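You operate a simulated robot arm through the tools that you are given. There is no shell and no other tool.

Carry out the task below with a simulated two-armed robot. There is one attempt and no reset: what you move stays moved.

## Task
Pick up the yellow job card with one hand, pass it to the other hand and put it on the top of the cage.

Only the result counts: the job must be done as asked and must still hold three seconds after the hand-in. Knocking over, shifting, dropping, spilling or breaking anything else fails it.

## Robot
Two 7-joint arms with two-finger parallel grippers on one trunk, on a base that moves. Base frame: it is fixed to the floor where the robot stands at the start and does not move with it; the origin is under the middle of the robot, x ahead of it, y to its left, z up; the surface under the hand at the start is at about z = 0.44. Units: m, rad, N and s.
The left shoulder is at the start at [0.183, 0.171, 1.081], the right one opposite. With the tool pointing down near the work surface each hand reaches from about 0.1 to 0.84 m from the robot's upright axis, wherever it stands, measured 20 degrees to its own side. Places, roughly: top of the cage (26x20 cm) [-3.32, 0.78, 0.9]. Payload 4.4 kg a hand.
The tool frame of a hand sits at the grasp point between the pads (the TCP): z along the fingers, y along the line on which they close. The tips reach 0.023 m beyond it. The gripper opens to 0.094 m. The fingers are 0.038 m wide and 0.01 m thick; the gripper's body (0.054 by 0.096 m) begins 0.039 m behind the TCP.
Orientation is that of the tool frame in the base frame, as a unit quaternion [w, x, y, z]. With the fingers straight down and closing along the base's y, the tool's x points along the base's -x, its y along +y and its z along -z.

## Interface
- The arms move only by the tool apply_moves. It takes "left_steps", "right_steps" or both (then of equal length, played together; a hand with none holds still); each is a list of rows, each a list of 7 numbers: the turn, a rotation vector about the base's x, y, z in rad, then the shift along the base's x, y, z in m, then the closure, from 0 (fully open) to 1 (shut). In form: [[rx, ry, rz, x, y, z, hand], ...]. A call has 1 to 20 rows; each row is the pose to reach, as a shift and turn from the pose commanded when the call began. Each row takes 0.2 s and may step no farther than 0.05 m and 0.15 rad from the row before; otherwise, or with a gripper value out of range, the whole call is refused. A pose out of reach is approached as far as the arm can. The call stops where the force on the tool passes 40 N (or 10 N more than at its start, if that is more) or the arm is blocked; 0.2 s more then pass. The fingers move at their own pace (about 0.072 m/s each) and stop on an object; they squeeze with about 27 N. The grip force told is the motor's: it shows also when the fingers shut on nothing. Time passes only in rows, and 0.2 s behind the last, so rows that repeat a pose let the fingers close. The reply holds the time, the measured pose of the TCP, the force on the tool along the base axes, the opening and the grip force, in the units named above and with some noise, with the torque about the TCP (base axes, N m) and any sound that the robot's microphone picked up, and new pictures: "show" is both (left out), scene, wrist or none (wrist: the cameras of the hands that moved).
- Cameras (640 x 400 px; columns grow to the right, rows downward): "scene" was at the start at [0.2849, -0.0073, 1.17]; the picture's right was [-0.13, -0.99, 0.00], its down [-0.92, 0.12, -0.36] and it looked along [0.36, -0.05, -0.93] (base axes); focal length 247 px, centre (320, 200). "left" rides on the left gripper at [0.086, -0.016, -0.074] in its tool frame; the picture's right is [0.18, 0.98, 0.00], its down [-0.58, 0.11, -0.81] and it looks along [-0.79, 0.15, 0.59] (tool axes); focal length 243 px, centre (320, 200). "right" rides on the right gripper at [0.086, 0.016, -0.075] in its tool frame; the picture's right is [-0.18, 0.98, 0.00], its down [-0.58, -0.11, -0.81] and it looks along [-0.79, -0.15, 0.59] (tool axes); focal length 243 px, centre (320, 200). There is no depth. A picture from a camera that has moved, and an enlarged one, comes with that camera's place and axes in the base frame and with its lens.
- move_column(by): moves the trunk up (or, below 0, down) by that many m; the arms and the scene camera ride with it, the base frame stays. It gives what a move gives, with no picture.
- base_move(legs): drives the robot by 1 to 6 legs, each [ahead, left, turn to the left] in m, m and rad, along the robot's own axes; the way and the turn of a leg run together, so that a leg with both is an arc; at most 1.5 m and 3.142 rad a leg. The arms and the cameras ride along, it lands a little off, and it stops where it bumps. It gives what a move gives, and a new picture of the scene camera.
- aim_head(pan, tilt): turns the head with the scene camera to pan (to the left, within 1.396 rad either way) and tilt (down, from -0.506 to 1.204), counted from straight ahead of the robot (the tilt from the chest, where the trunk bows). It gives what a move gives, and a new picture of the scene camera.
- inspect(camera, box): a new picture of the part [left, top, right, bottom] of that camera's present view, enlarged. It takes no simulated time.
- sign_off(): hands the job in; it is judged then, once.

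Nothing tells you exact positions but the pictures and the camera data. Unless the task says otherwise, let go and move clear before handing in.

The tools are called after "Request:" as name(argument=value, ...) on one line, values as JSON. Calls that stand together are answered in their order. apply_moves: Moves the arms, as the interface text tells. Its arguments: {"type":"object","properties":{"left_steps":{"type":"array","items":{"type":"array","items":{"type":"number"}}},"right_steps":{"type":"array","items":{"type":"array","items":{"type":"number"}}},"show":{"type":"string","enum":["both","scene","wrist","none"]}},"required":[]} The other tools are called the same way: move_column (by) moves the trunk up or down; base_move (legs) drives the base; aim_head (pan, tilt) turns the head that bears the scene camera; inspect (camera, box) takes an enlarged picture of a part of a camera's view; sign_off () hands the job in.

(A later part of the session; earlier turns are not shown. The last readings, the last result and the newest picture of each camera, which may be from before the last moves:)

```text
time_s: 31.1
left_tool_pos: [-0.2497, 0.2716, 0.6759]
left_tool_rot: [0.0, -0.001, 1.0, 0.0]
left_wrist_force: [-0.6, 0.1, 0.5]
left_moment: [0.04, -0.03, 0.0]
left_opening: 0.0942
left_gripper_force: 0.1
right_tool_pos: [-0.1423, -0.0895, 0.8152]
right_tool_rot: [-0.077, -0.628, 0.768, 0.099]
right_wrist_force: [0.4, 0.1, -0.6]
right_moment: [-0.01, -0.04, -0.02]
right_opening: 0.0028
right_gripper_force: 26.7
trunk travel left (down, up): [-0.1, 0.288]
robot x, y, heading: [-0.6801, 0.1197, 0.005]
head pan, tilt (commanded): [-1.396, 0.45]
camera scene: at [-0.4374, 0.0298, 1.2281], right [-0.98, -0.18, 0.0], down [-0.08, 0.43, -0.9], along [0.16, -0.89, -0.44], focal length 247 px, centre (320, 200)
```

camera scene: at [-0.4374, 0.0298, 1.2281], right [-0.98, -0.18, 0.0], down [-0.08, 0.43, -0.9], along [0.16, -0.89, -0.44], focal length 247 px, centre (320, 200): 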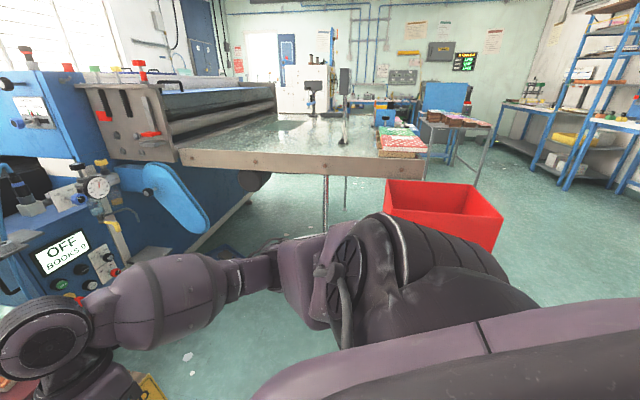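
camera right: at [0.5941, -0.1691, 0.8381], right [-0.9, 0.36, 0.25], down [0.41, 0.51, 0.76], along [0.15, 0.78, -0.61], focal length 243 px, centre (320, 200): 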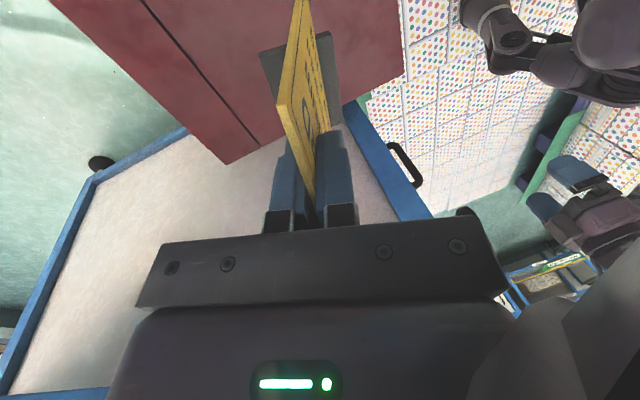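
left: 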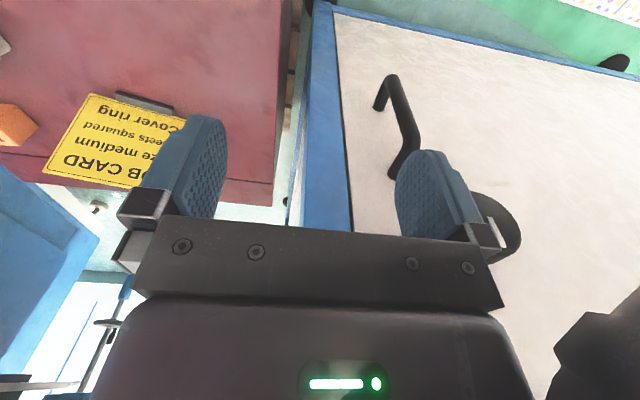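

The card is safely out of the alcove. The free space is to the right and behind, so I'll turn right by 90° and look toward the cage region.

Request:
aim_head(pan=-1.0, tilt=0.3)

Request:
base_move(legs=[[0, 0, -1.57]])

```text
time_s: 31.9
left_tool_pos: [-0.2511, 0.2714, 0.6756]
left_tool_rot: [0.0, -0.001, 1.0, 0.0]
left_wrist_force: [-0.1, -0.9, 0.0]
left_moment: [0.01, 0.01, 0.0]
left_opening: 0.094
left_gripper_force: 0.0
right_tool_pos: [-0.1416, -0.0873, 0.8149]
right_tool_rot: [-0.078, -0.628, 0.768, 0.099]
right_wrist_force: [-0.5, 0.1, -1.6]
right_moment: [-0.02, -0.03, 0.0]
right_opening: 0.0024
right_gripper_force: 27.0
trunk travel left (down, up): [-0.1, 0.288]
robot x, y, heading: [-0.6827, 0.1185, 0.007]
head pan, tilt (commanded): [-1.0, 0.3]
camera scene: at [-0.403, 0.0418, 1.242], right [-0.84, -0.54, 0.0], down [-0.16, 0.25, -0.96], along [0.52, -0.8, -0.3], focal length 247 px, centre (320, 200)
```

scene: 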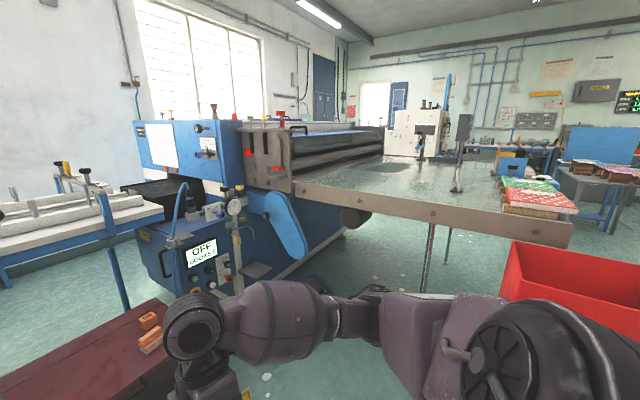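

```text
time_s: 36.1
left_tool_pos: [-0.5246, -0.3115, 0.6748]
left_tool_rot: [0.0, 0.702, 0.713, 0.0]
left_wrist_force: [0.0, 0.0, 1.0]
left_moment: [0.0, -0.02, -0.02]
left_opening: 0.0941
left_gripper_force: 0.1
right_tool_pos: [-0.8858, -0.425, 0.8142]
right_tool_rot: [0.015, 0.092, 0.988, 0.124]
right_wrist_force: [-0.2, -0.5, -1.1]
right_moment: [0.0, 0.04, 0.02]
right_opening: 0.0027
right_gripper_force: 26.9
trunk travel left (down, up): [-0.1, 0.288]
robot x, y, heading: [-0.678, 0.1215, -1.555]
head pan, tilt (commanded): [-1.0, 0.3]
camera scene: at [-0.7575, -0.1611, 1.242], right [-0.55, 0.83, 0.0], down [0.25, 0.16, -0.96], along [-0.8, -0.53, -0.3], focal length 247 px, centre (320, 200)
```

scene: 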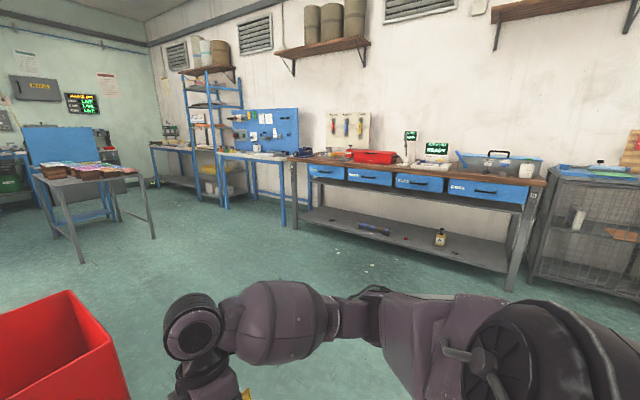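

A wire-mesh cage is at the right edge of this view, next to a workbench. I'll pan the head fully right to see it.

Request:
aim_head(pan=-1.396, tilt=0.3)

Request:
inspect(camera="scene", box=[320, 80, 640, 300])

```text
time_s: 37.0
left_tool_pos: [-0.5252, -0.3117, 0.6764]
left_tool_rot: [0.0, 0.702, 0.712, 0.0]
left_wrist_force: [0.5, 0.5, -0.6]
left_moment: [0.01, -0.03, 0.0]
left_opening: 0.0941
left_gripper_force: 0.1
right_tool_pos: [-0.8835, -0.4244, 0.8144]
right_tool_rot: [0.014, 0.092, 0.988, 0.125]
right_wrist_force: [-0.3, 0.0, -1.5]
right_moment: [0.0, 0.03, 0.04]
right_opening: 0.0025
right_gripper_force: 26.8
trunk travel left (down, up): [-0.1, 0.288]
robot x, y, heading: [-0.6864, 0.1168, -1.56]
head pan, tilt (commanded): [-1.396, 0.3]
camera scene: at [-0.7713, -0.1272, 1.242], right [-0.19, 0.98, 0.0], down [0.29, 0.06, -0.96], along [-0.94, -0.18, -0.3], focal length 247 px, centre (320, 200)
```

scene: 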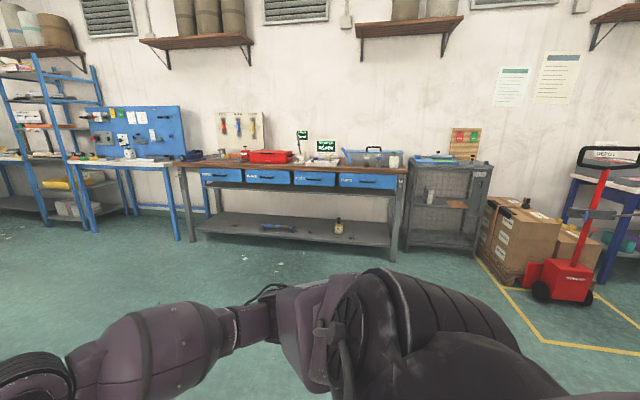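

```text
1.82 times, centred on (480, 190) of scene
camera zoom: at [-0.7713, -0.1272, 1.242], right [-0.19, 0.98, 0.0], down [0.29, 0.06, -0.96], along [-0.94, -0.18, -0.3], focal length 450 px, centre (29, 218)
```

zoom: 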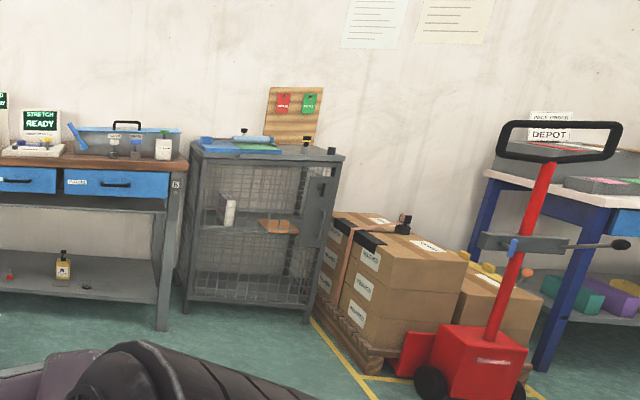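

The cage is the grey mesh cabinet by the wall; the drop zone is its front-right top, next to some blue things. There's plenty of free space here, so I'll do the hand-over now: first raise and turn the left hand to a tilted pre-hand-over pose (fingers pointing down-right, closing across the card).

Request:
aim_head(pan=0.0, tilt=0.75)

Request:
apply_moves(left_steps=[[-0.0225, 0.0588, -0.1228, 0.0015, -0.0087, 0.02, 0], [-0.0449, 0.1177, -0.2457, 0.003, -0.0175, 0.04, 0], [-0.0674, 0.1765, -0.3685, 0.0046, -0.0262, 0.06, 0], [-0.0898, 0.2354, -0.4914, 0.0062, -0.0349, 0.08, 0], [-0.1123, 0.2942, -0.6142, 0.0077, -0.0437, 0.1, 0], [-0.1348, 0.3531, -0.7371, 0.0092, -0.0524, 0.12, 0], [-0.1572, 0.4119, -0.8599, 0.0108, -0.0611, 0.14, 0], [-0.1797, 0.4708, -0.9828, 0.0123, -0.0698, 0.16, 0], [-0.2022, 0.5296, -1.1056, 0.0138, -0.0786, 0.18, 0], [-0.2246, 0.5885, -1.2285, 0.0154, -0.0873, 0.2, 0], [-0.2471, 0.6473, -1.3513, 0.0169, -0.096, 0.22, 0], [-0.2695, 0.7062, -1.4742, 0.0185, -0.1048, 0.24, 0], [-0.292, 0.765, -1.597, 0.02, -0.1135, 0.2585, 0], [-0.292, 0.765, -1.597, 0.02, -0.1135, 0.2585, 0]], show="both")

```text
time_s: 38.5
left_tool_pos: [-0.526, -0.3117, 0.6767]
left_tool_rot: [0.0, 0.701, 0.713, 0.0]
left_wrist_force: [-0.5, -0.1, -0.6]
left_moment: [0.02, 0.01, 0.01]
left_opening: 0.0939
left_gripper_force: 0.1
right_tool_pos: [-0.8841, -0.4246, 0.8145]
right_tool_rot: [0.014, 0.093, 0.988, 0.124]
right_wrist_force: [0.1, -0.1, -1.2]
right_moment: [0.0, 0.0, 0.01]
right_opening: 0.0027
right_gripper_force: 27.4
trunk travel left (down, up): [-0.1, 0.288]
robot x, y, heading: [-0.6841, 0.122, -1.555]
head pan, tilt (commanded): [0.0, 0.75]
camera scene: at [-0.6785, -0.1924, 1.2017], right [-1.0, -0.01, 0.0], down [-0.01, 0.68, -0.73], along [0.01, -0.73, -0.68], focal length 247 px, centre (320, 200)
```

scene: 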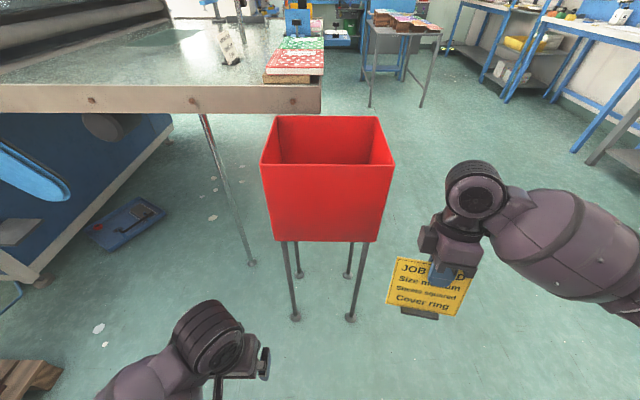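

```text
time_s: 41.5
left_tool_pos: [-0.5061, -0.4254, 0.935]
left_tool_rot: [-0.148, 0.933, -0.045, -0.325]
left_wrist_force: [0.0, 0.4, -0.5]
left_moment: [-0.02, 0.02, -0.01]
left_opening: 0.0939
left_gripper_force: 0.1
right_tool_pos: [-0.8848, -0.4235, 0.8145]
right_tool_rot: [0.015, 0.091, 0.988, 0.125]
right_wrist_force: [-0.3, -0.5, -1.4]
right_moment: [0.01, 0.02, 0.0]
right_opening: 0.0027
right_gripper_force: 27.1
trunk travel left (down, up): [-0.1, 0.288]
robot x, y, heading: [-0.6853, 0.1199, -1.557]
head pan, tilt (commanded): [0.0, 0.75]
camera scene: at [-0.6784, -0.1924, 1.2016], right [-1.0, -0.01, 0.0], down [-0.01, 0.68, -0.73], along [0.01, -0.73, -0.68], focal length 247 px, centre (320, 200)
camera left: at [-0.3902, -0.432, 0.9399], right [-0.03, -0.93, -0.36], down [0.0, -0.36, 0.93], along [-1.0, 0.03, 0.01], focal length 243 px, centre (320, 200)
```

scene: 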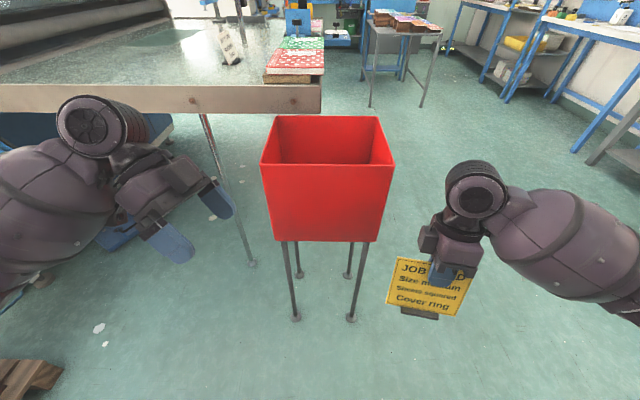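
left: 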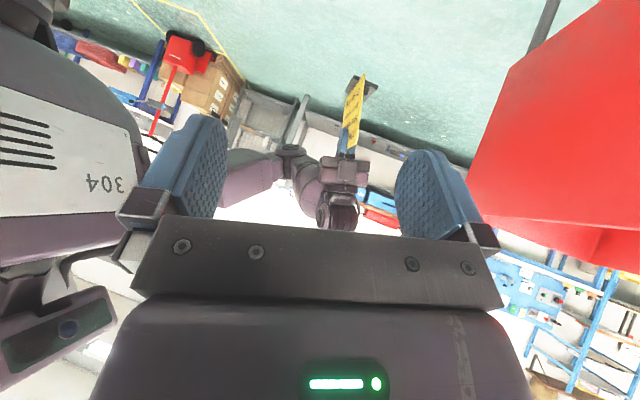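

The left hand is in its pre-hand-over pose; a red bin on legs stands ahead (front at about y=-0.67, top z≈0.87), which I stay clear of. Now I bring the card with the right hand to the middle.

Request:
apply_moves(right_steps=[[0, 0, 0, 0.036, 0.009, 0.007, 1], [0, 0, 0, 0.072, 0.018, 0.014, 1], [0, 0, 0, 0.108, 0.027, 0.021, 1], [0, 0, 0, 0.144, 0.036, 0.029, 1], [0, 0, 0, 0.18, 0.045, 0.036, 1], [0, 0, 0, 0.18, 0.045, 0.036, 1]], show="both")

Request:
inspect(camera="left", box=[160, 0, 480, 240])

```text
time_s: 42.9
left_tool_pos: [-0.5071, -0.4255, 0.9332]
left_tool_rot: [-0.148, 0.933, -0.044, -0.324]
left_wrist_force: [0.1, -0.2, 1.4]
left_moment: [0.0, 0.0, -0.01]
left_opening: 0.0941
left_gripper_force: 0.1
right_tool_pos: [-0.7054, -0.3816, 0.8509]
right_tool_rot: [0.013, 0.092, 0.988, 0.125]
right_wrist_force: [0.1, -0.2, -0.9]
right_moment: [0.01, 0.04, -0.02]
right_opening: 0.0026
right_gripper_force: 27.5
trunk travel left (down, up): [-0.1, 0.288]
robot x, y, heading: [-0.6839, 0.1222, -1.557]
head pan, tilt (commanded): [0.0, 0.75]
camera scene: at [-0.6785, -0.1924, 1.2017], right [-1.0, -0.01, 0.0], down [-0.01, 0.68, -0.73], along [0.01, -0.73, -0.68], focal length 247 px, centre (320, 200)
camera right: at [-0.7917, -0.3681, 0.9254], right [0.36, 0.9, 0.25], down [0.51, -0.41, 0.76], along [0.78, -0.14, -0.61], focal length 243 px, centre (320, 200)
```

scene: 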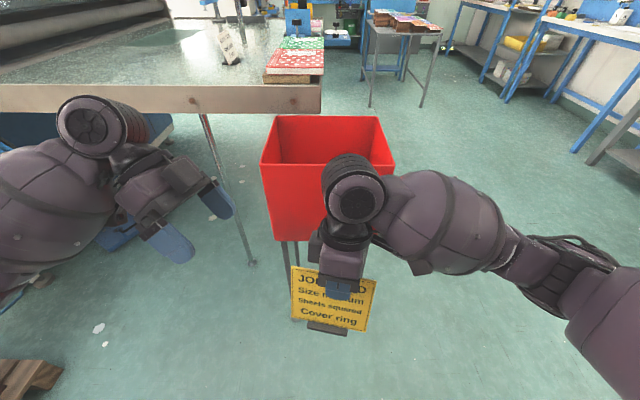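
right: 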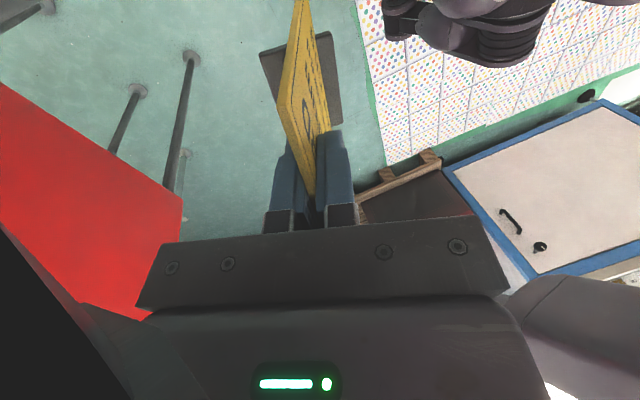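

```text
1.67 times, centred on (320, 120) of left
camera zoom: at [-0.3904, -0.4318, 0.9399], right [-0.03, -0.93, -0.36], down [0.0, -0.36, 0.93], along [-1.0, 0.03, 0.01], focal length 404 px, centre (320, 333)
```

zoom: 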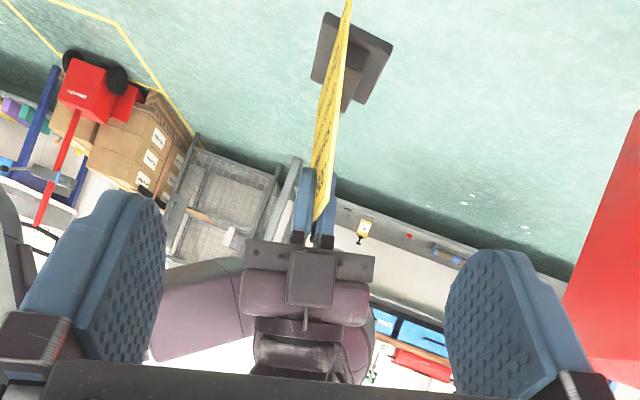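

The left camera sees the card edge-on, nearly aligned with its mid-plane. I'll shift the left hand onto the approach line and check again.

Request:
apply_moves(left_steps=[[0, 0, 0, -0.036, 0, 0, 0], [0, 0, 0, -0.072, 0, 0, 0], [0, 0, 0, -0.072, 0, 0, 0]], show="both")

Request:
inspect(camera="left", box=[160, 0, 480, 240])

Request:
inspect(camera="scene", box=[160, 100, 420, 350])

```text
time_s: 43.7
left_tool_pos: [-0.5789, -0.4248, 0.9337]
left_tool_rot: [-0.148, 0.933, -0.045, -0.324]
left_wrist_force: [0.6, -0.3, 0.0]
left_moment: [0.02, -0.02, -0.01]
left_opening: 0.094
left_gripper_force: 0.0
right_tool_pos: [-0.7044, -0.3808, 0.85]
right_tool_rot: [0.014, 0.091, 0.988, 0.125]
right_wrist_force: [0.8, 0.4, -0.2]
right_moment: [0.0, 0.01, -0.01]
right_opening: 0.0029
right_gripper_force: 26.7
trunk travel left (down, up): [-0.1, 0.288]
robot x, y, heading: [-0.6795, 0.1193, -1.554]
head pan, tilt (commanded): [0.0, 0.75]
camera scene: at [-0.6783, -0.1924, 1.2017], right [-1.0, -0.01, 0.0], down [-0.01, 0.68, -0.73], along [0.01, -0.73, -0.68], focal length 247 px, centre (320, 200)
camera left: at [-0.4627, -0.4311, 0.9407], right [-0.03, -0.93, -0.36], down [0.0, -0.36, 0.93], along [-1.0, 0.03, 0.01], focal length 243 px, centre (320, 200)
```

scene: 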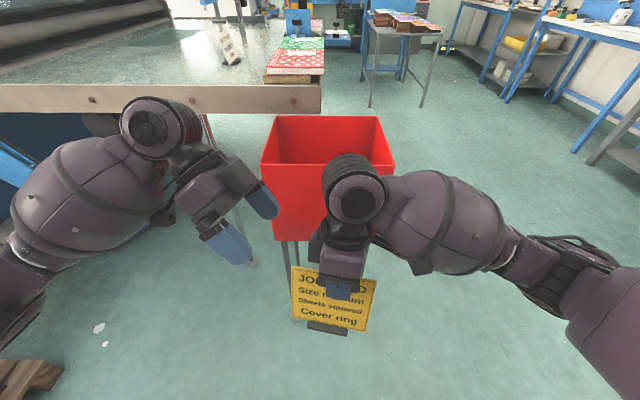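
left: 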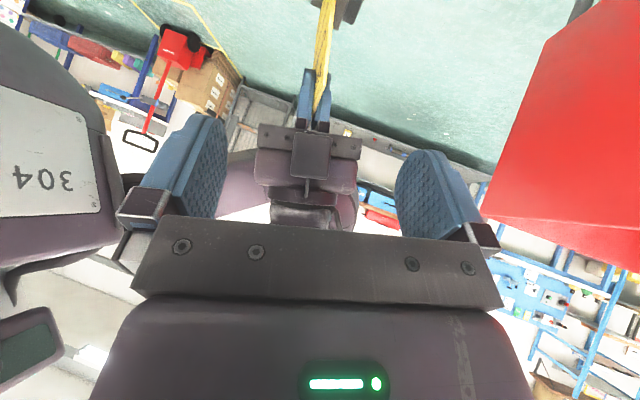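

```text
1.67 times, centred on (320, 120) of left
camera zoom: at [-0.4627, -0.4311, 0.9407], right [-0.03, -0.93, -0.36], down [0.0, -0.36, 0.93], along [-1.0, 0.03, 0.01], focal length 404 px, centre (320, 333)
```

zoom: 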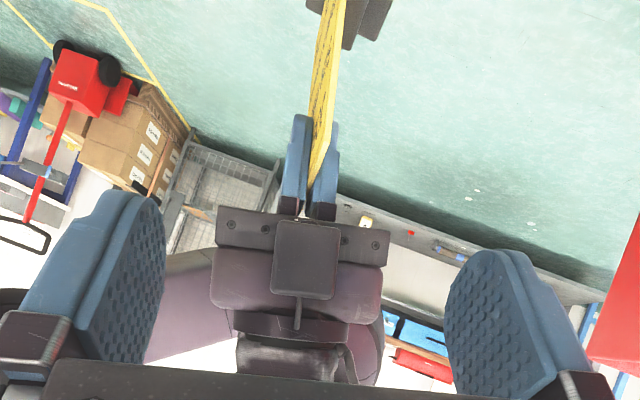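

```text
1.60 times, centred on (290, 225) of scene
camera zoom: at [-0.6783, -0.1924, 1.2017], right [-1.0, -0.01, 0.0], down [-0.01, 0.68, -0.73], along [0.01, -0.73, -0.68], focal length 396 px, centre (368, 160)
```

zoom: 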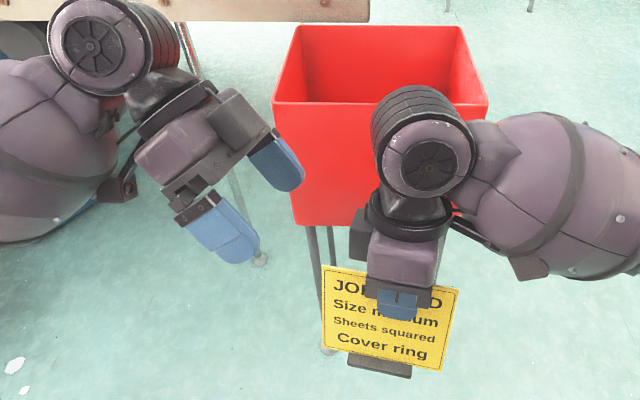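

I notice each gripper carries a small box on its inner side that would nearly touch the other at a 40° tilt. I'll tilt the left hand 20° more (60° from vertical) so both stay clear, and stand it off on the new approach line.

Request:
apply_moves(left_steps=[[0.0207, 0.1108, 0.029, 0.0143, 0.001, -0.01, 0], [0.0414, 0.2215, 0.0579, 0.0286, 0.002, -0.023, 0], [0.0621, 0.3323, 0.0869, 0.0286, 0.0029, -0.0357, 0], [0.0621, 0.3323, 0.0869, 0.0286, 0.0029, -0.0357, 0]], show="both")

Request:
inspect(camera="left", box=[160, 0, 480, 240])

Request:
inspect(camera="scene", box=[160, 100, 420, 350])

```text
time_s: 44.7
left_tool_pos: [-0.5492, -0.4223, 0.8997]
left_tool_rot: [-0.154, 0.863, -0.019, -0.481]
left_wrist_force: [0.1, 0.6, 0.7]
left_moment: [-0.01, 0.01, -0.02]
left_opening: 0.0942
left_gripper_force: 0.1
right_tool_pos: [-0.7051, -0.3813, 0.8512]
right_tool_rot: [0.014, 0.092, 0.988, 0.124]
right_wrist_force: [0.8, 0.6, -1.1]
right_moment: [-0.04, 0.01, -0.01]
right_opening: 0.0025
right_gripper_force: 26.7
trunk travel left (down, up): [-0.1, 0.288]
robot x, y, heading: [-0.6845, 0.1195, -1.553]
head pan, tilt (commanded): [0.0, 0.75]
camera scene: at [-0.6784, -0.1922, 1.2018], right [-1.0, -0.01, 0.0], down [-0.01, 0.68, -0.73], along [0.01, -0.73, -0.68], focal length 247 px, centre (320, 200)
camera left: at [-0.4376, -0.418, 0.867], right [-0.08, -0.91, -0.4], down [0.34, -0.4, 0.85], along [-0.94, -0.07, 0.34], focal length 243 px, centre (320, 200)
```

scene: 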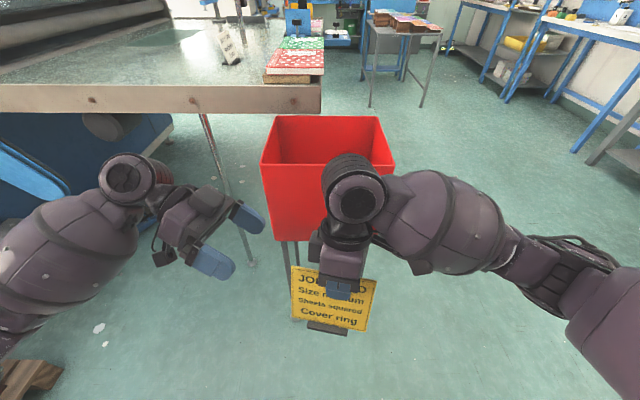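
left: 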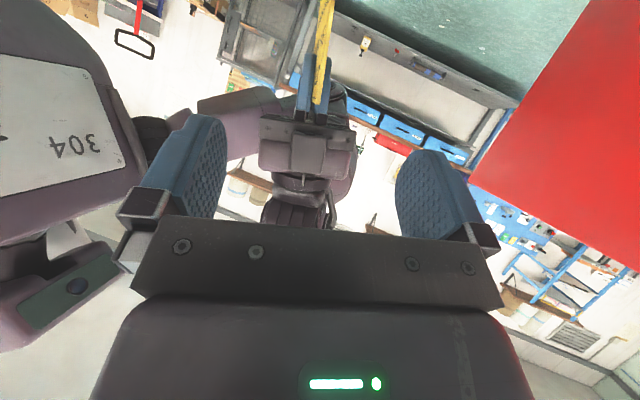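

```text
1.67 times, centred on (320, 120) of left
camera zoom: at [-0.4376, -0.418, 0.867], right [-0.08, -0.91, -0.4], down [0.34, -0.4, 0.85], along [-0.94, -0.07, 0.34], focal length 404 px, centre (320, 333)
```

zoom: 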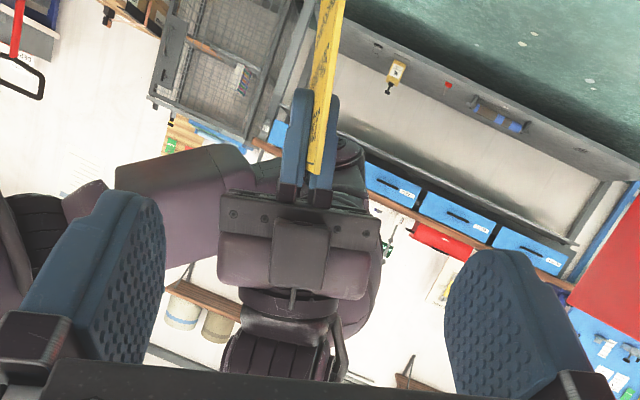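

```text
1.60 times, centred on (290, 225) of scene
camera zoom: at [-0.6784, -0.1922, 1.2018], right [-1.0, -0.01, 0.0], down [-0.01, 0.68, -0.73], along [0.01, -0.73, -0.68], focal length 396 px, centre (368, 160)
```

zoom: 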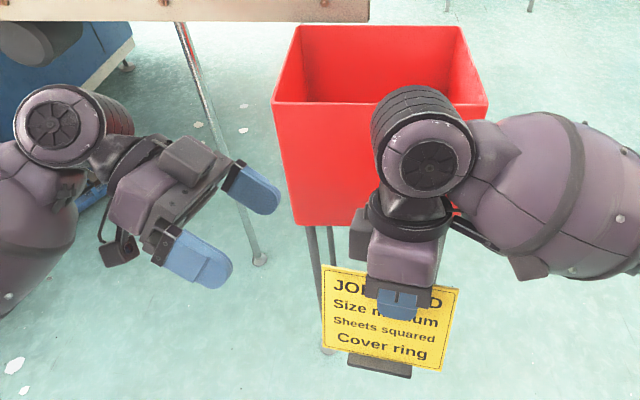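

Clear separation now, and the card is within about 2 mm of the left gripper's mid-plane. I'll advance along the left tool axis 8 cm, then look.

Request:
apply_moves(left_steps=[[0, 0, 0, -0.0222, 0.0062, -0.0134, 0], [0, 0, 0, -0.0443, 0.0132, -0.0266, 0], [0, 0, 0, -0.0665, 0.0208, -0.04, 0], [0, 0, 0, -0.0665, 0.0208, -0.04, 0]], show="both")

Request:
inspect(camera="left", box=[160, 0, 480, 240])

Request:
inspect(camera="scene", box=[180, 140, 420, 350])

```text
time_s: 45.7
left_tool_pos: [-0.615, -0.4017, 0.8592]
left_tool_rot: [-0.153, 0.862, -0.018, -0.483]
left_wrist_force: [0.1, -1.3, 0.3]
left_moment: [0.0, -0.01, 0.03]
left_opening: 0.0939
left_gripper_force: 0.0
right_tool_pos: [-0.7052, -0.3816, 0.85]
right_tool_rot: [0.014, 0.091, 0.988, 0.124]
right_wrist_force: [0.7, -0.3, -1.2]
right_moment: [-0.04, 0.06, 0.01]
right_opening: 0.0026
right_gripper_force: 27.6
trunk travel left (down, up): [-0.1, 0.288]
robot x, y, heading: [-0.6809, 0.1169, -1.561]
head pan, tilt (commanded): [0.0, 0.75]
camera scene: at [-0.6784, -0.1923, 1.2017], right [-1.0, -0.01, 0.0], down [-0.01, 0.68, -0.73], along [0.01, -0.73, -0.68], focal length 247 px, centre (320, 200)
camera left: at [-0.5039, -0.3969, 0.826], right [-0.08, -0.91, -0.4], down [0.34, -0.4, 0.85], along [-0.94, -0.07, 0.34], focal length 243 px, centre (320, 200)
```

scene: 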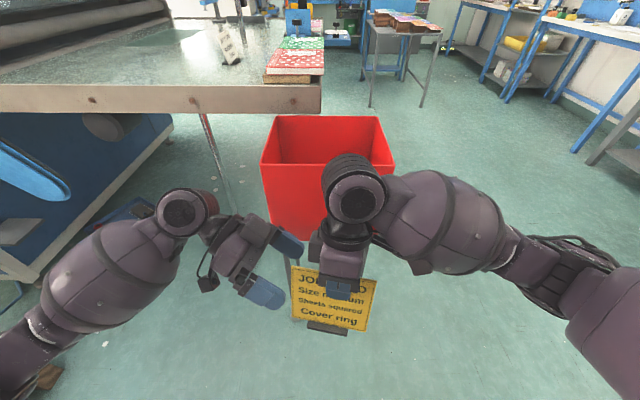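
left: 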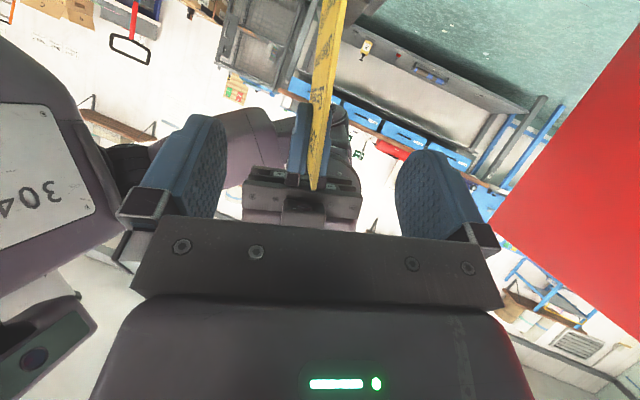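

```text
1.67 times, centred on (320, 120) of left
camera zoom: at [-0.5039, -0.3969, 0.826], right [-0.08, -0.91, -0.4], down [0.34, -0.4, 0.85], along [-0.94, -0.07, 0.34], focal length 404 px, centre (320, 333)
```

zoom: 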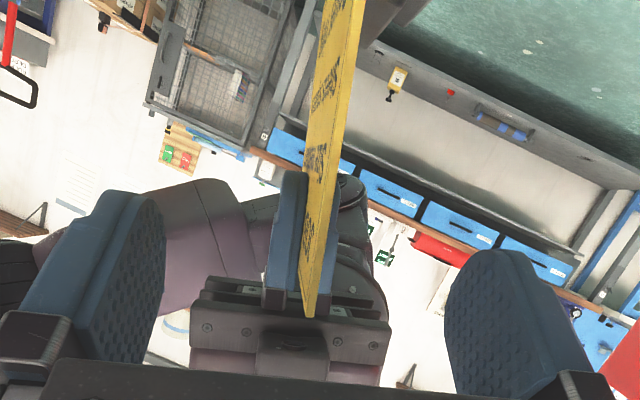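

```text
1.90 times, centred on (300, 245) of scene
camera zoom: at [-0.6784, -0.1923, 1.2017], right [-1.0, -0.01, 0.0], down [-0.01, 0.68, -0.73], along [0.01, -0.73, -0.68], focal length 471 px, centre (358, 114)
```

zoom: 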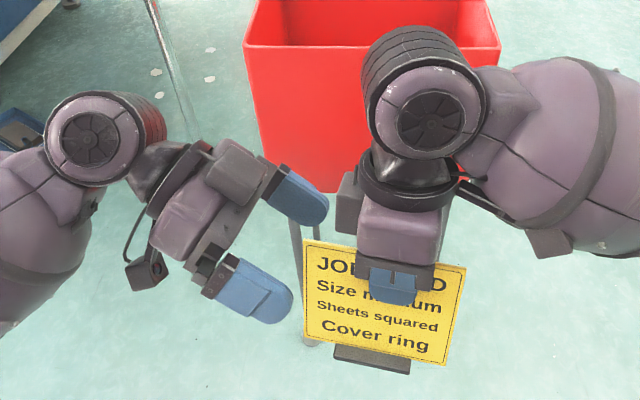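

Alignment is within about a millimetre. I'll advance the last 4 cm and look once more before closing the left fingers.

Request:
apply_moves(left_steps=[[0, 0, 0, -0.0165, 0.0056, -0.0099, 0], [0, 0, 0, -0.033, 0.0112, -0.0198, 0], [0, 0, 0, -0.033, 0.0112, -0.0198, 0]], show="both")

Request:
inspect(camera="left", box=[160, 0, 480, 240])

Request:
inspect(camera="scene", box=[200, 170, 400, 350])

```text
time_s: 46.5
left_tool_pos: [-0.6488, -0.3891, 0.839]
left_tool_rot: [-0.153, 0.863, -0.017, -0.481]
left_wrist_force: [-0.6, 0.3, 0.4]
left_moment: [0.01, -0.03, -0.03]
left_opening: 0.0938
left_gripper_force: 0.1
right_tool_pos: [-0.7057, -0.3817, 0.8513]
right_tool_rot: [0.014, 0.092, 0.988, 0.125]
right_wrist_force: [1.4, 0.6, -0.9]
right_moment: [-0.01, 0.01, -0.01]
right_opening: 0.0025
right_gripper_force: 27.0
trunk travel left (down, up): [-0.1, 0.288]
robot x, y, heading: [-0.6797, 0.1211, -1.557]
head pan, tilt (commanded): [0.0, 0.75]
camera scene: at [-0.6784, -0.1923, 1.2017], right [-1.0, -0.01, 0.0], down [-0.01, 0.68, -0.73], along [0.01, -0.73, -0.68], focal length 247 px, centre (320, 200)
camera left: at [-0.5368, -0.3863, 0.807], right [-0.08, -0.91, -0.4], down [0.33, -0.4, 0.85], along [-0.94, -0.07, 0.34], focal length 243 px, centre (320, 200)
```

scene: 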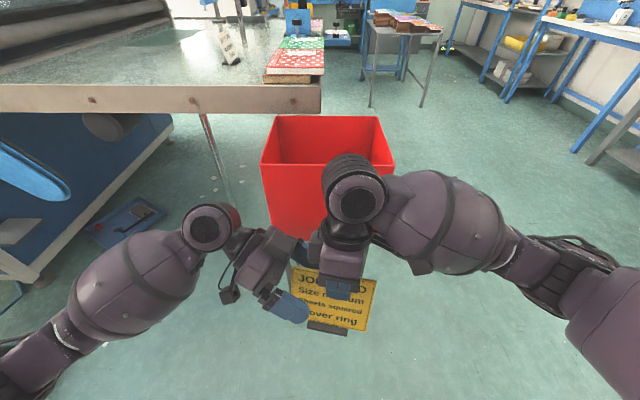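
left: 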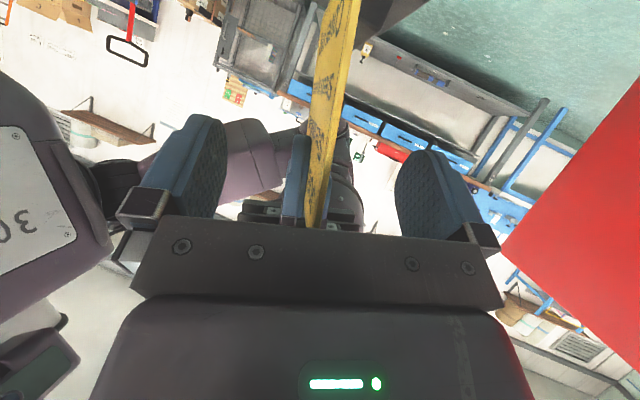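

```text
1.67 times, centred on (320, 120) of left
camera zoom: at [-0.5368, -0.3863, 0.807], right [-0.08, -0.91, -0.4], down [0.33, -0.4, 0.85], along [-0.94, -0.07, 0.34], focal length 404 px, centre (320, 333)
```

zoom: 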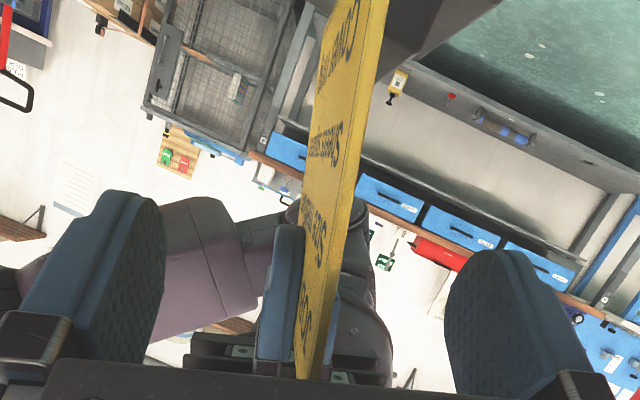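

```text
2.22 times, centred on (300, 260) of scene
camera zoom: at [-0.6784, -0.1923, 1.2017], right [-1.0, -0.01, 0.0], down [-0.01, 0.68, -0.73], along [0.01, -0.73, -0.68], focal length 550 px, centre (364, 67)
```

zoom: 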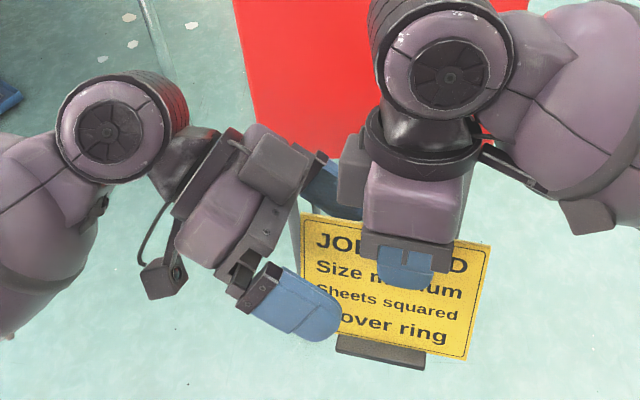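

Both grippers are clear of each other and the card lies between the left fingers. I'll close the left hand now, while the right still holds.

Request:
apply_moves(left_steps=[[0, 0, 0, 0, 0, 0, 0.3], [0, 0, 0, 0, 0, 0, 0.6], [0, 0, 0, 0, 0, 0, 0.8], [0, 0, 0, 0, 0, 0, 1], [0, 0, 0, 0, 0, 0, 1], [0, 0, 0, 0, 0, 0, 1], [0, 0, 0, 0, 0, 0, 1], [0, 0, 0, 0, 0, 0, 1]], show="both")

```text
time_s: 48.3
left_tool_pos: [-0.6474, -0.3893, 0.8404]
left_tool_rot: [-0.154, 0.863, -0.018, -0.481]
left_wrist_force: [2.1, 7.1, 2.5]
left_moment: [-0.03, 0.11, -0.16]
left_opening: 0.0027
left_gripper_force: 27.1
right_tool_pos: [-0.7061, -0.3823, 0.8498]
right_tool_rot: [0.014, 0.092, 0.988, 0.125]
right_wrist_force: [-1.8, -7.9, -4.1]
right_moment: [-0.04, 0.11, -0.25]
right_opening: 0.0025
right_gripper_force: 26.9
trunk travel left (down, up): [-0.1, 0.288]
robot x, y, heading: [-0.6796, 0.1209, -1.557]
head pan, tilt (commanded): [0.0, 0.75]
camera scene: at [-0.6784, -0.1924, 1.2017], right [-1.0, -0.01, 0.0], down [-0.01, 0.68, -0.73], along [0.01, -0.73, -0.68], focal length 247 px, centre (320, 200)
camera left: at [-0.5368, -0.3861, 0.807], right [-0.08, -0.91, -0.4], down [0.33, -0.4, 0.85], along [-0.94, -0.07, 0.34], focal length 243 px, centre (320, 200)
```

scene: 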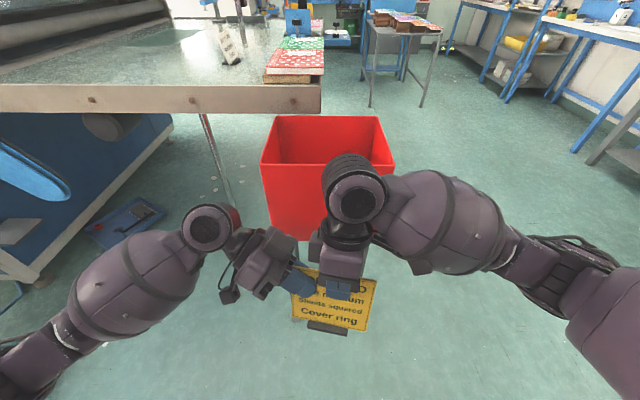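
left: 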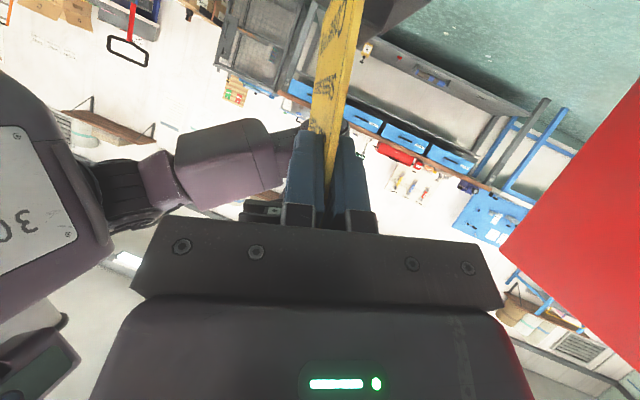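

Left grips with only ~8 N of cross-stress. Now I open the right hand and withdraw it straight up along its own axis.

Request:
apply_moves(right_steps=[[0, 0, 0, 0, 0, 0, 0.7], [0, 0, 0, 0, 0, 0, 0.4], [0, 0, 0, 0, 0, 0, 0], [0, 0, 0, 0, 0, 0, 0], [0, 0, 0, 0, 0, 0, 0]], show="both")

```text
time_s: 49.5
left_tool_pos: [-0.6482, -0.3909, 0.8395]
left_tool_rot: [-0.153, 0.863, -0.017, -0.481]
left_wrist_force: [-0.5, 0.3, 0.5]
left_moment: [-0.04, -0.02, 0.01]
left_opening: 0.0025
left_gripper_force: 26.9
right_tool_pos: [-0.7051, -0.3822, 0.8512]
right_tool_rot: [0.014, 0.092, 0.988, 0.124]
right_wrist_force: [-0.4, 0.1, 0.0]
right_moment: [0.0, 0.0, 0.0]
right_opening: 0.0942
right_gripper_force: 0.1
trunk travel left (down, up): [-0.1, 0.288]
robot x, y, heading: [-0.6828, 0.1223, -1.555]
head pan, tilt (commanded): [0.0, 0.75]
camera scene: at [-0.6784, -0.1924, 1.2017], right [-1.0, -0.01, 0.0], down [-0.01, 0.68, -0.73], along [0.01, -0.73, -0.68], focal length 247 px, centre (320, 200)
camera right: at [-0.7918, -0.3683, 0.9254], right [0.36, 0.9, 0.25], down [0.51, -0.41, 0.76], along [0.78, -0.14, -0.61], focal length 243 px, centre (320, 200)
```

scene: 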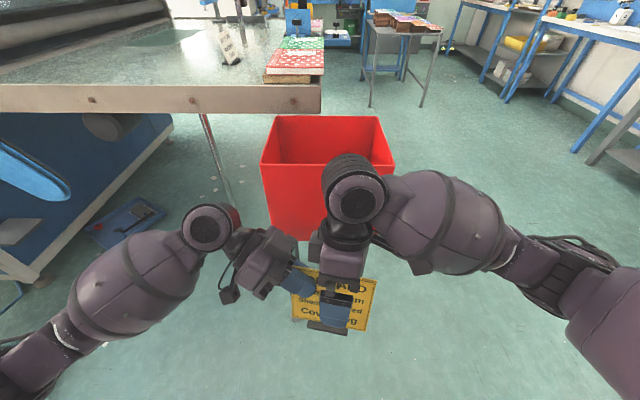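
right: 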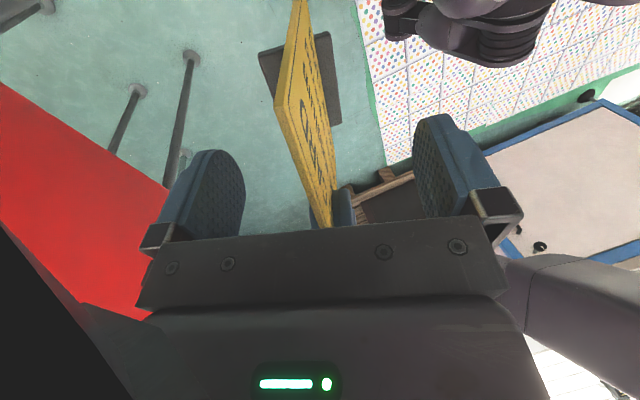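

The left hand holds the card alone. I'll withdraw the right hand upward and then to its right side.

Request:
apply_moves(right_steps=[[0, 0, 0, -0.0018, -0.0085, 0.034, 0], [0, 0, 0, -0.0036, -0.017, 0.068, 0], [0, 0, 0, -0.0055, -0.0255, 0.102, 0], [0, 0, 0, -0.04, -0.0255, 0.12, 0], [0, 0, 0, -0.085, -0.015, 0.125, 0], [0, 0, 0, -0.13, 0.0, 0.125, 0], [0, 0, 0, -0.175, 0.02, 0.12, 0], [0, 0, 0, -0.21, 0.04, 0.1, 0], [0, 0, 0, -0.23, 0.06, 0.08, 0]], show="both")

Request:
inspect(camera="scene", box=[200, 170, 440, 350])

```text
time_s: 51.5
left_tool_pos: [-0.6485, -0.3906, 0.8373]
left_tool_rot: [-0.154, 0.862, -0.018, -0.482]
left_wrist_force: [0.8, 0.3, -0.9]
left_moment: [-0.02, -0.05, 0.0]
left_opening: 0.0025
left_gripper_force: 27.2
right_tool_pos: [-0.9363, -0.33, 0.9319]
right_tool_rot: [0.014, 0.092, 0.988, 0.125]
right_wrist_force: [-0.4, -0.3, 0.2]
right_moment: [0.0, 0.0, -0.03]
right_opening: 0.094
right_gripper_force: 0.0
right hand out of reach, approached as far as the arm can: row 9
trunk travel left (down, up): [-0.1, 0.288]
robot x, y, heading: [-0.6826, 0.116, -1.552]
head pan, tilt (commanded): [0.0, 0.75]
camera scene: at [-0.6787, -0.1932, 1.2012], right [-1.0, -0.01, 0.0], down [-0.01, 0.68, -0.73], along [0.01, -0.73, -0.68], focal length 247 px, centre (320, 200)
camera right: at [-1.0235, -0.317, 1.0071], right [0.36, 0.9, 0.25], down [0.51, -0.41, 0.76], along [0.78, -0.14, -0.61], focal length 243 px, centre (320, 200)
```

scene: 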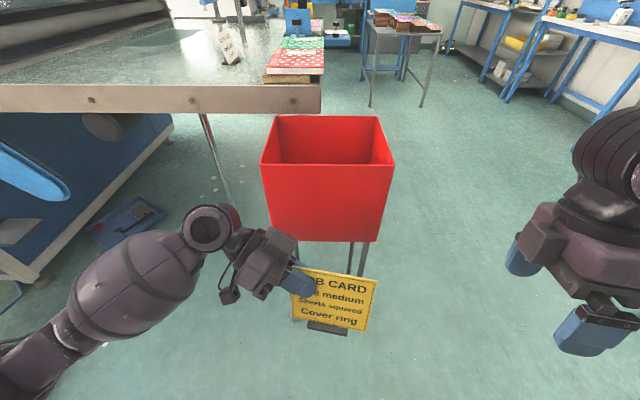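
right: 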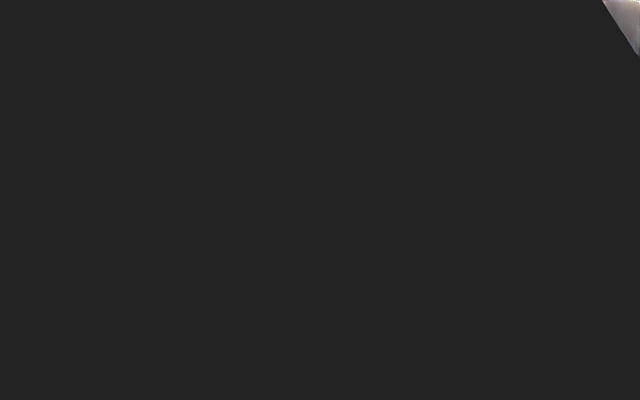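

```text
2.22 times, centred on (320, 260) of scene
camera zoom: at [-0.6787, -0.1932, 1.2012], right [-1.0, -0.01, 0.0], down [-0.01, 0.68, -0.73], along [0.01, -0.73, -0.68], focal length 550 px, centre (320, 67)
```

zoom: 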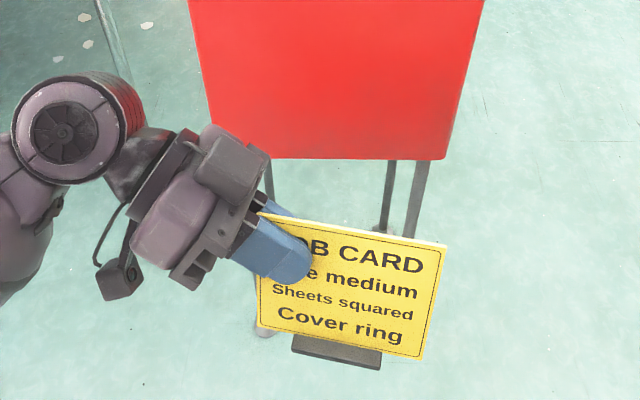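

The hand-over worked: the left hand alone holds the card, foot hanging level. I'll restore the right arm to its compact start posture, out of the way.

Request:
apply_moves(right_steps=[[-0.017, 0.0213, -0.1363, -0.0015, 0, -0.013, 0], [-0.034, 0.0426, -0.2726, -0.003, 0, -0.026, 0], [-0.051, 0.0639, -0.4089, -0.0045, 0, -0.039, 0], [-0.068, 0.0852, -0.5452, -0.006, 0, -0.052, 0], [-0.085, 0.1065, -0.6815, -0.0075, 0, -0.065, 0], [-0.102, 0.1278, -0.8178, -0.009, 0, -0.078, 0], [-0.119, 0.1491, -0.9541, -0.0105, 0, -0.091, 0], [-0.136, 0.1704, -1.0904, -0.012, 0, -0.104, 0], [-0.153, 0.1917, -1.2267, -0.0135, 0, -0.117, 0], [-0.17, 0.213, -1.363, -0.015, 0, -0.13, 0]], show="scene")

```text
time_s: 53.7
left_tool_pos: [-0.6483, -0.3895, 0.8401]
left_tool_rot: [-0.153, 0.862, -0.017, -0.482]
left_wrist_force: [0.3, -0.1, -0.9]
left_moment: [0.0, -0.04, -0.03]
left_opening: 0.0025
left_gripper_force: 27.3
right_tool_pos: [-0.9524, -0.3346, 0.799]
right_tool_rot: [-0.002, 0.703, 0.712, 0.001]
right_wrist_force: [0.5, 0.0, 0.2]
right_moment: [-0.01, 0.02, 0.01]
right_opening: 0.0937
right_gripper_force: 0.0
right hand out of reach, approached as far as the arm can: row 1, 2, 3, 4, 5, 6, 7, 8, 9, 10
trunk travel left (down, up): [-0.1, 0.288]
robot x, y, heading: [-0.6833, 0.119, -1.561]
head pan, tilt (commanded): [0.0, 0.75]
camera scene: at [-0.6784, -0.1924, 1.2017], right [-1.0, -0.01, 0.0], down [-0.01, 0.68, -0.73], along [0.01, -0.73, -0.68], focal length 247 px, centre (320, 200)
```

scene: 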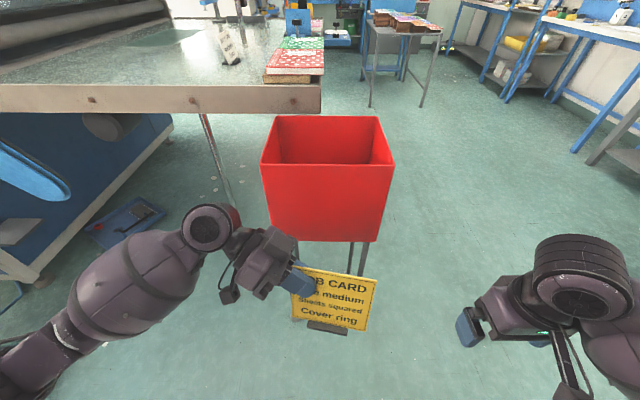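

Right arm is stowed. Next I turn right another 90° to face the cage and look at it.

Request:
base_move(legs=[[0, 0, -1.585]])

Request:
aim_head(pan=-0.25, tilt=0.25)

Request:
inspect(camera="scene", box=[160, 80, 480, 280])

```text
time_s: 58.0
left_tool_pos: [-1.1952, 0.1034, 0.8387]
left_tool_rot: [0.452, -0.587, 0.633, 0.224]
left_wrist_force: [-0.1, -0.3, -0.9]
left_moment: [-0.02, -0.02, 0.0]
left_opening: 0.0027
left_gripper_force: 26.9
right_tool_pos: [-1.1272, 0.4053, 0.7996]
right_tool_rot: [0.0, 1.0, -0.01, 0.002]
right_wrist_force: [0.5, -0.1, 0.3]
right_moment: [0.07, 0.01, 0.03]
right_opening: 0.0939
right_gripper_force: 0.0
trunk travel left (down, up): [-0.1, 0.288]
robot x, y, heading: [-0.6836, 0.1203, 3.124]
head pan, tilt (commanded): [0.0, 0.75]
camera scene: at [-0.9952, 0.1264, 1.2017], right [0.02, 1.0, 0.0], down [0.68, -0.01, -0.73], along [-0.73, 0.02, -0.68], focal length 247 px, centre (320, 200)
```

scene: 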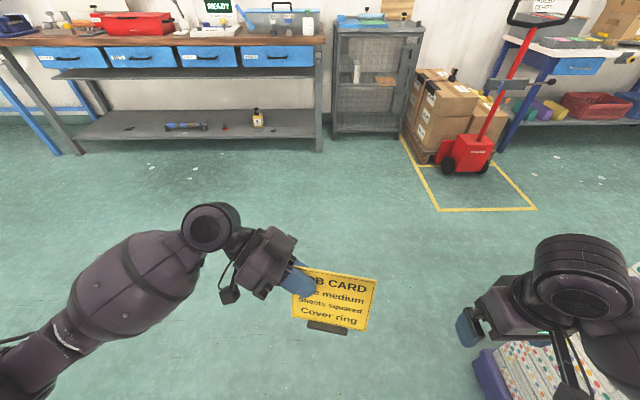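

```text
time_s: 59.0
left_tool_pos: [-1.195, 0.103, 0.8393]
left_tool_rot: [0.453, -0.586, 0.633, 0.224]
left_wrist_force: [0.9, -0.6, -1.4]
left_moment: [-0.04, -0.02, 0.03]
left_opening: 0.0024
left_gripper_force: 26.8
right_tool_pos: [-1.1276, 0.4048, 0.7987]
right_tool_rot: [0.0, 1.0, -0.01, 0.002]
right_wrist_force: [0.3, 0.4, -0.2]
right_moment: [0.0, -0.02, 0.02]
right_opening: 0.0943
right_gripper_force: 0.0
trunk travel left (down, up): [-0.1, 0.288]
robot x, y, heading: [-0.6861, 0.1227, 3.123]
head pan, tilt (commanded): [-0.25, 0.25]
camera scene: at [-1.0023, 0.1495, 1.2467], right [0.27, 0.96, 0.0], down [0.24, -0.07, -0.97], along [-0.93, 0.26, -0.25], focal length 247 px, centre (320, 200)
```

scene: 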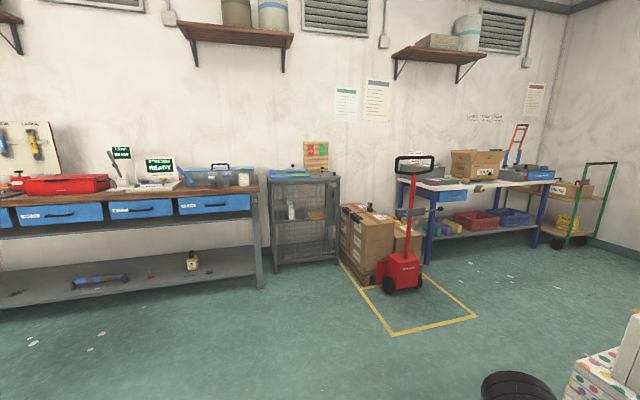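

```text
2.00 times, centred on (320, 180) of scene
camera zoom: at [-1.0023, 0.1495, 1.2467], right [0.27, 0.96, 0.0], down [0.24, -0.07, -0.97], along [-0.93, 0.26, -0.25], focal length 494 px, centre (320, 240)
```

zoom: 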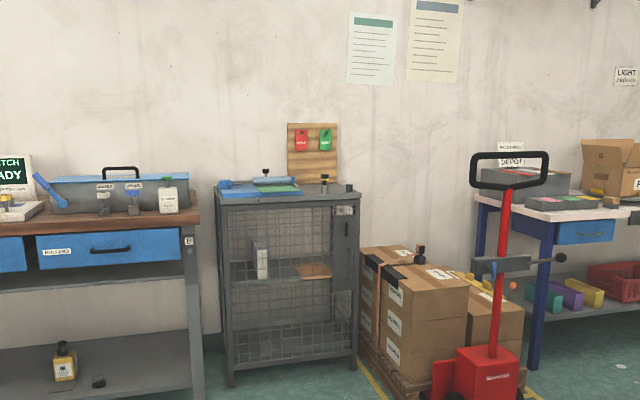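

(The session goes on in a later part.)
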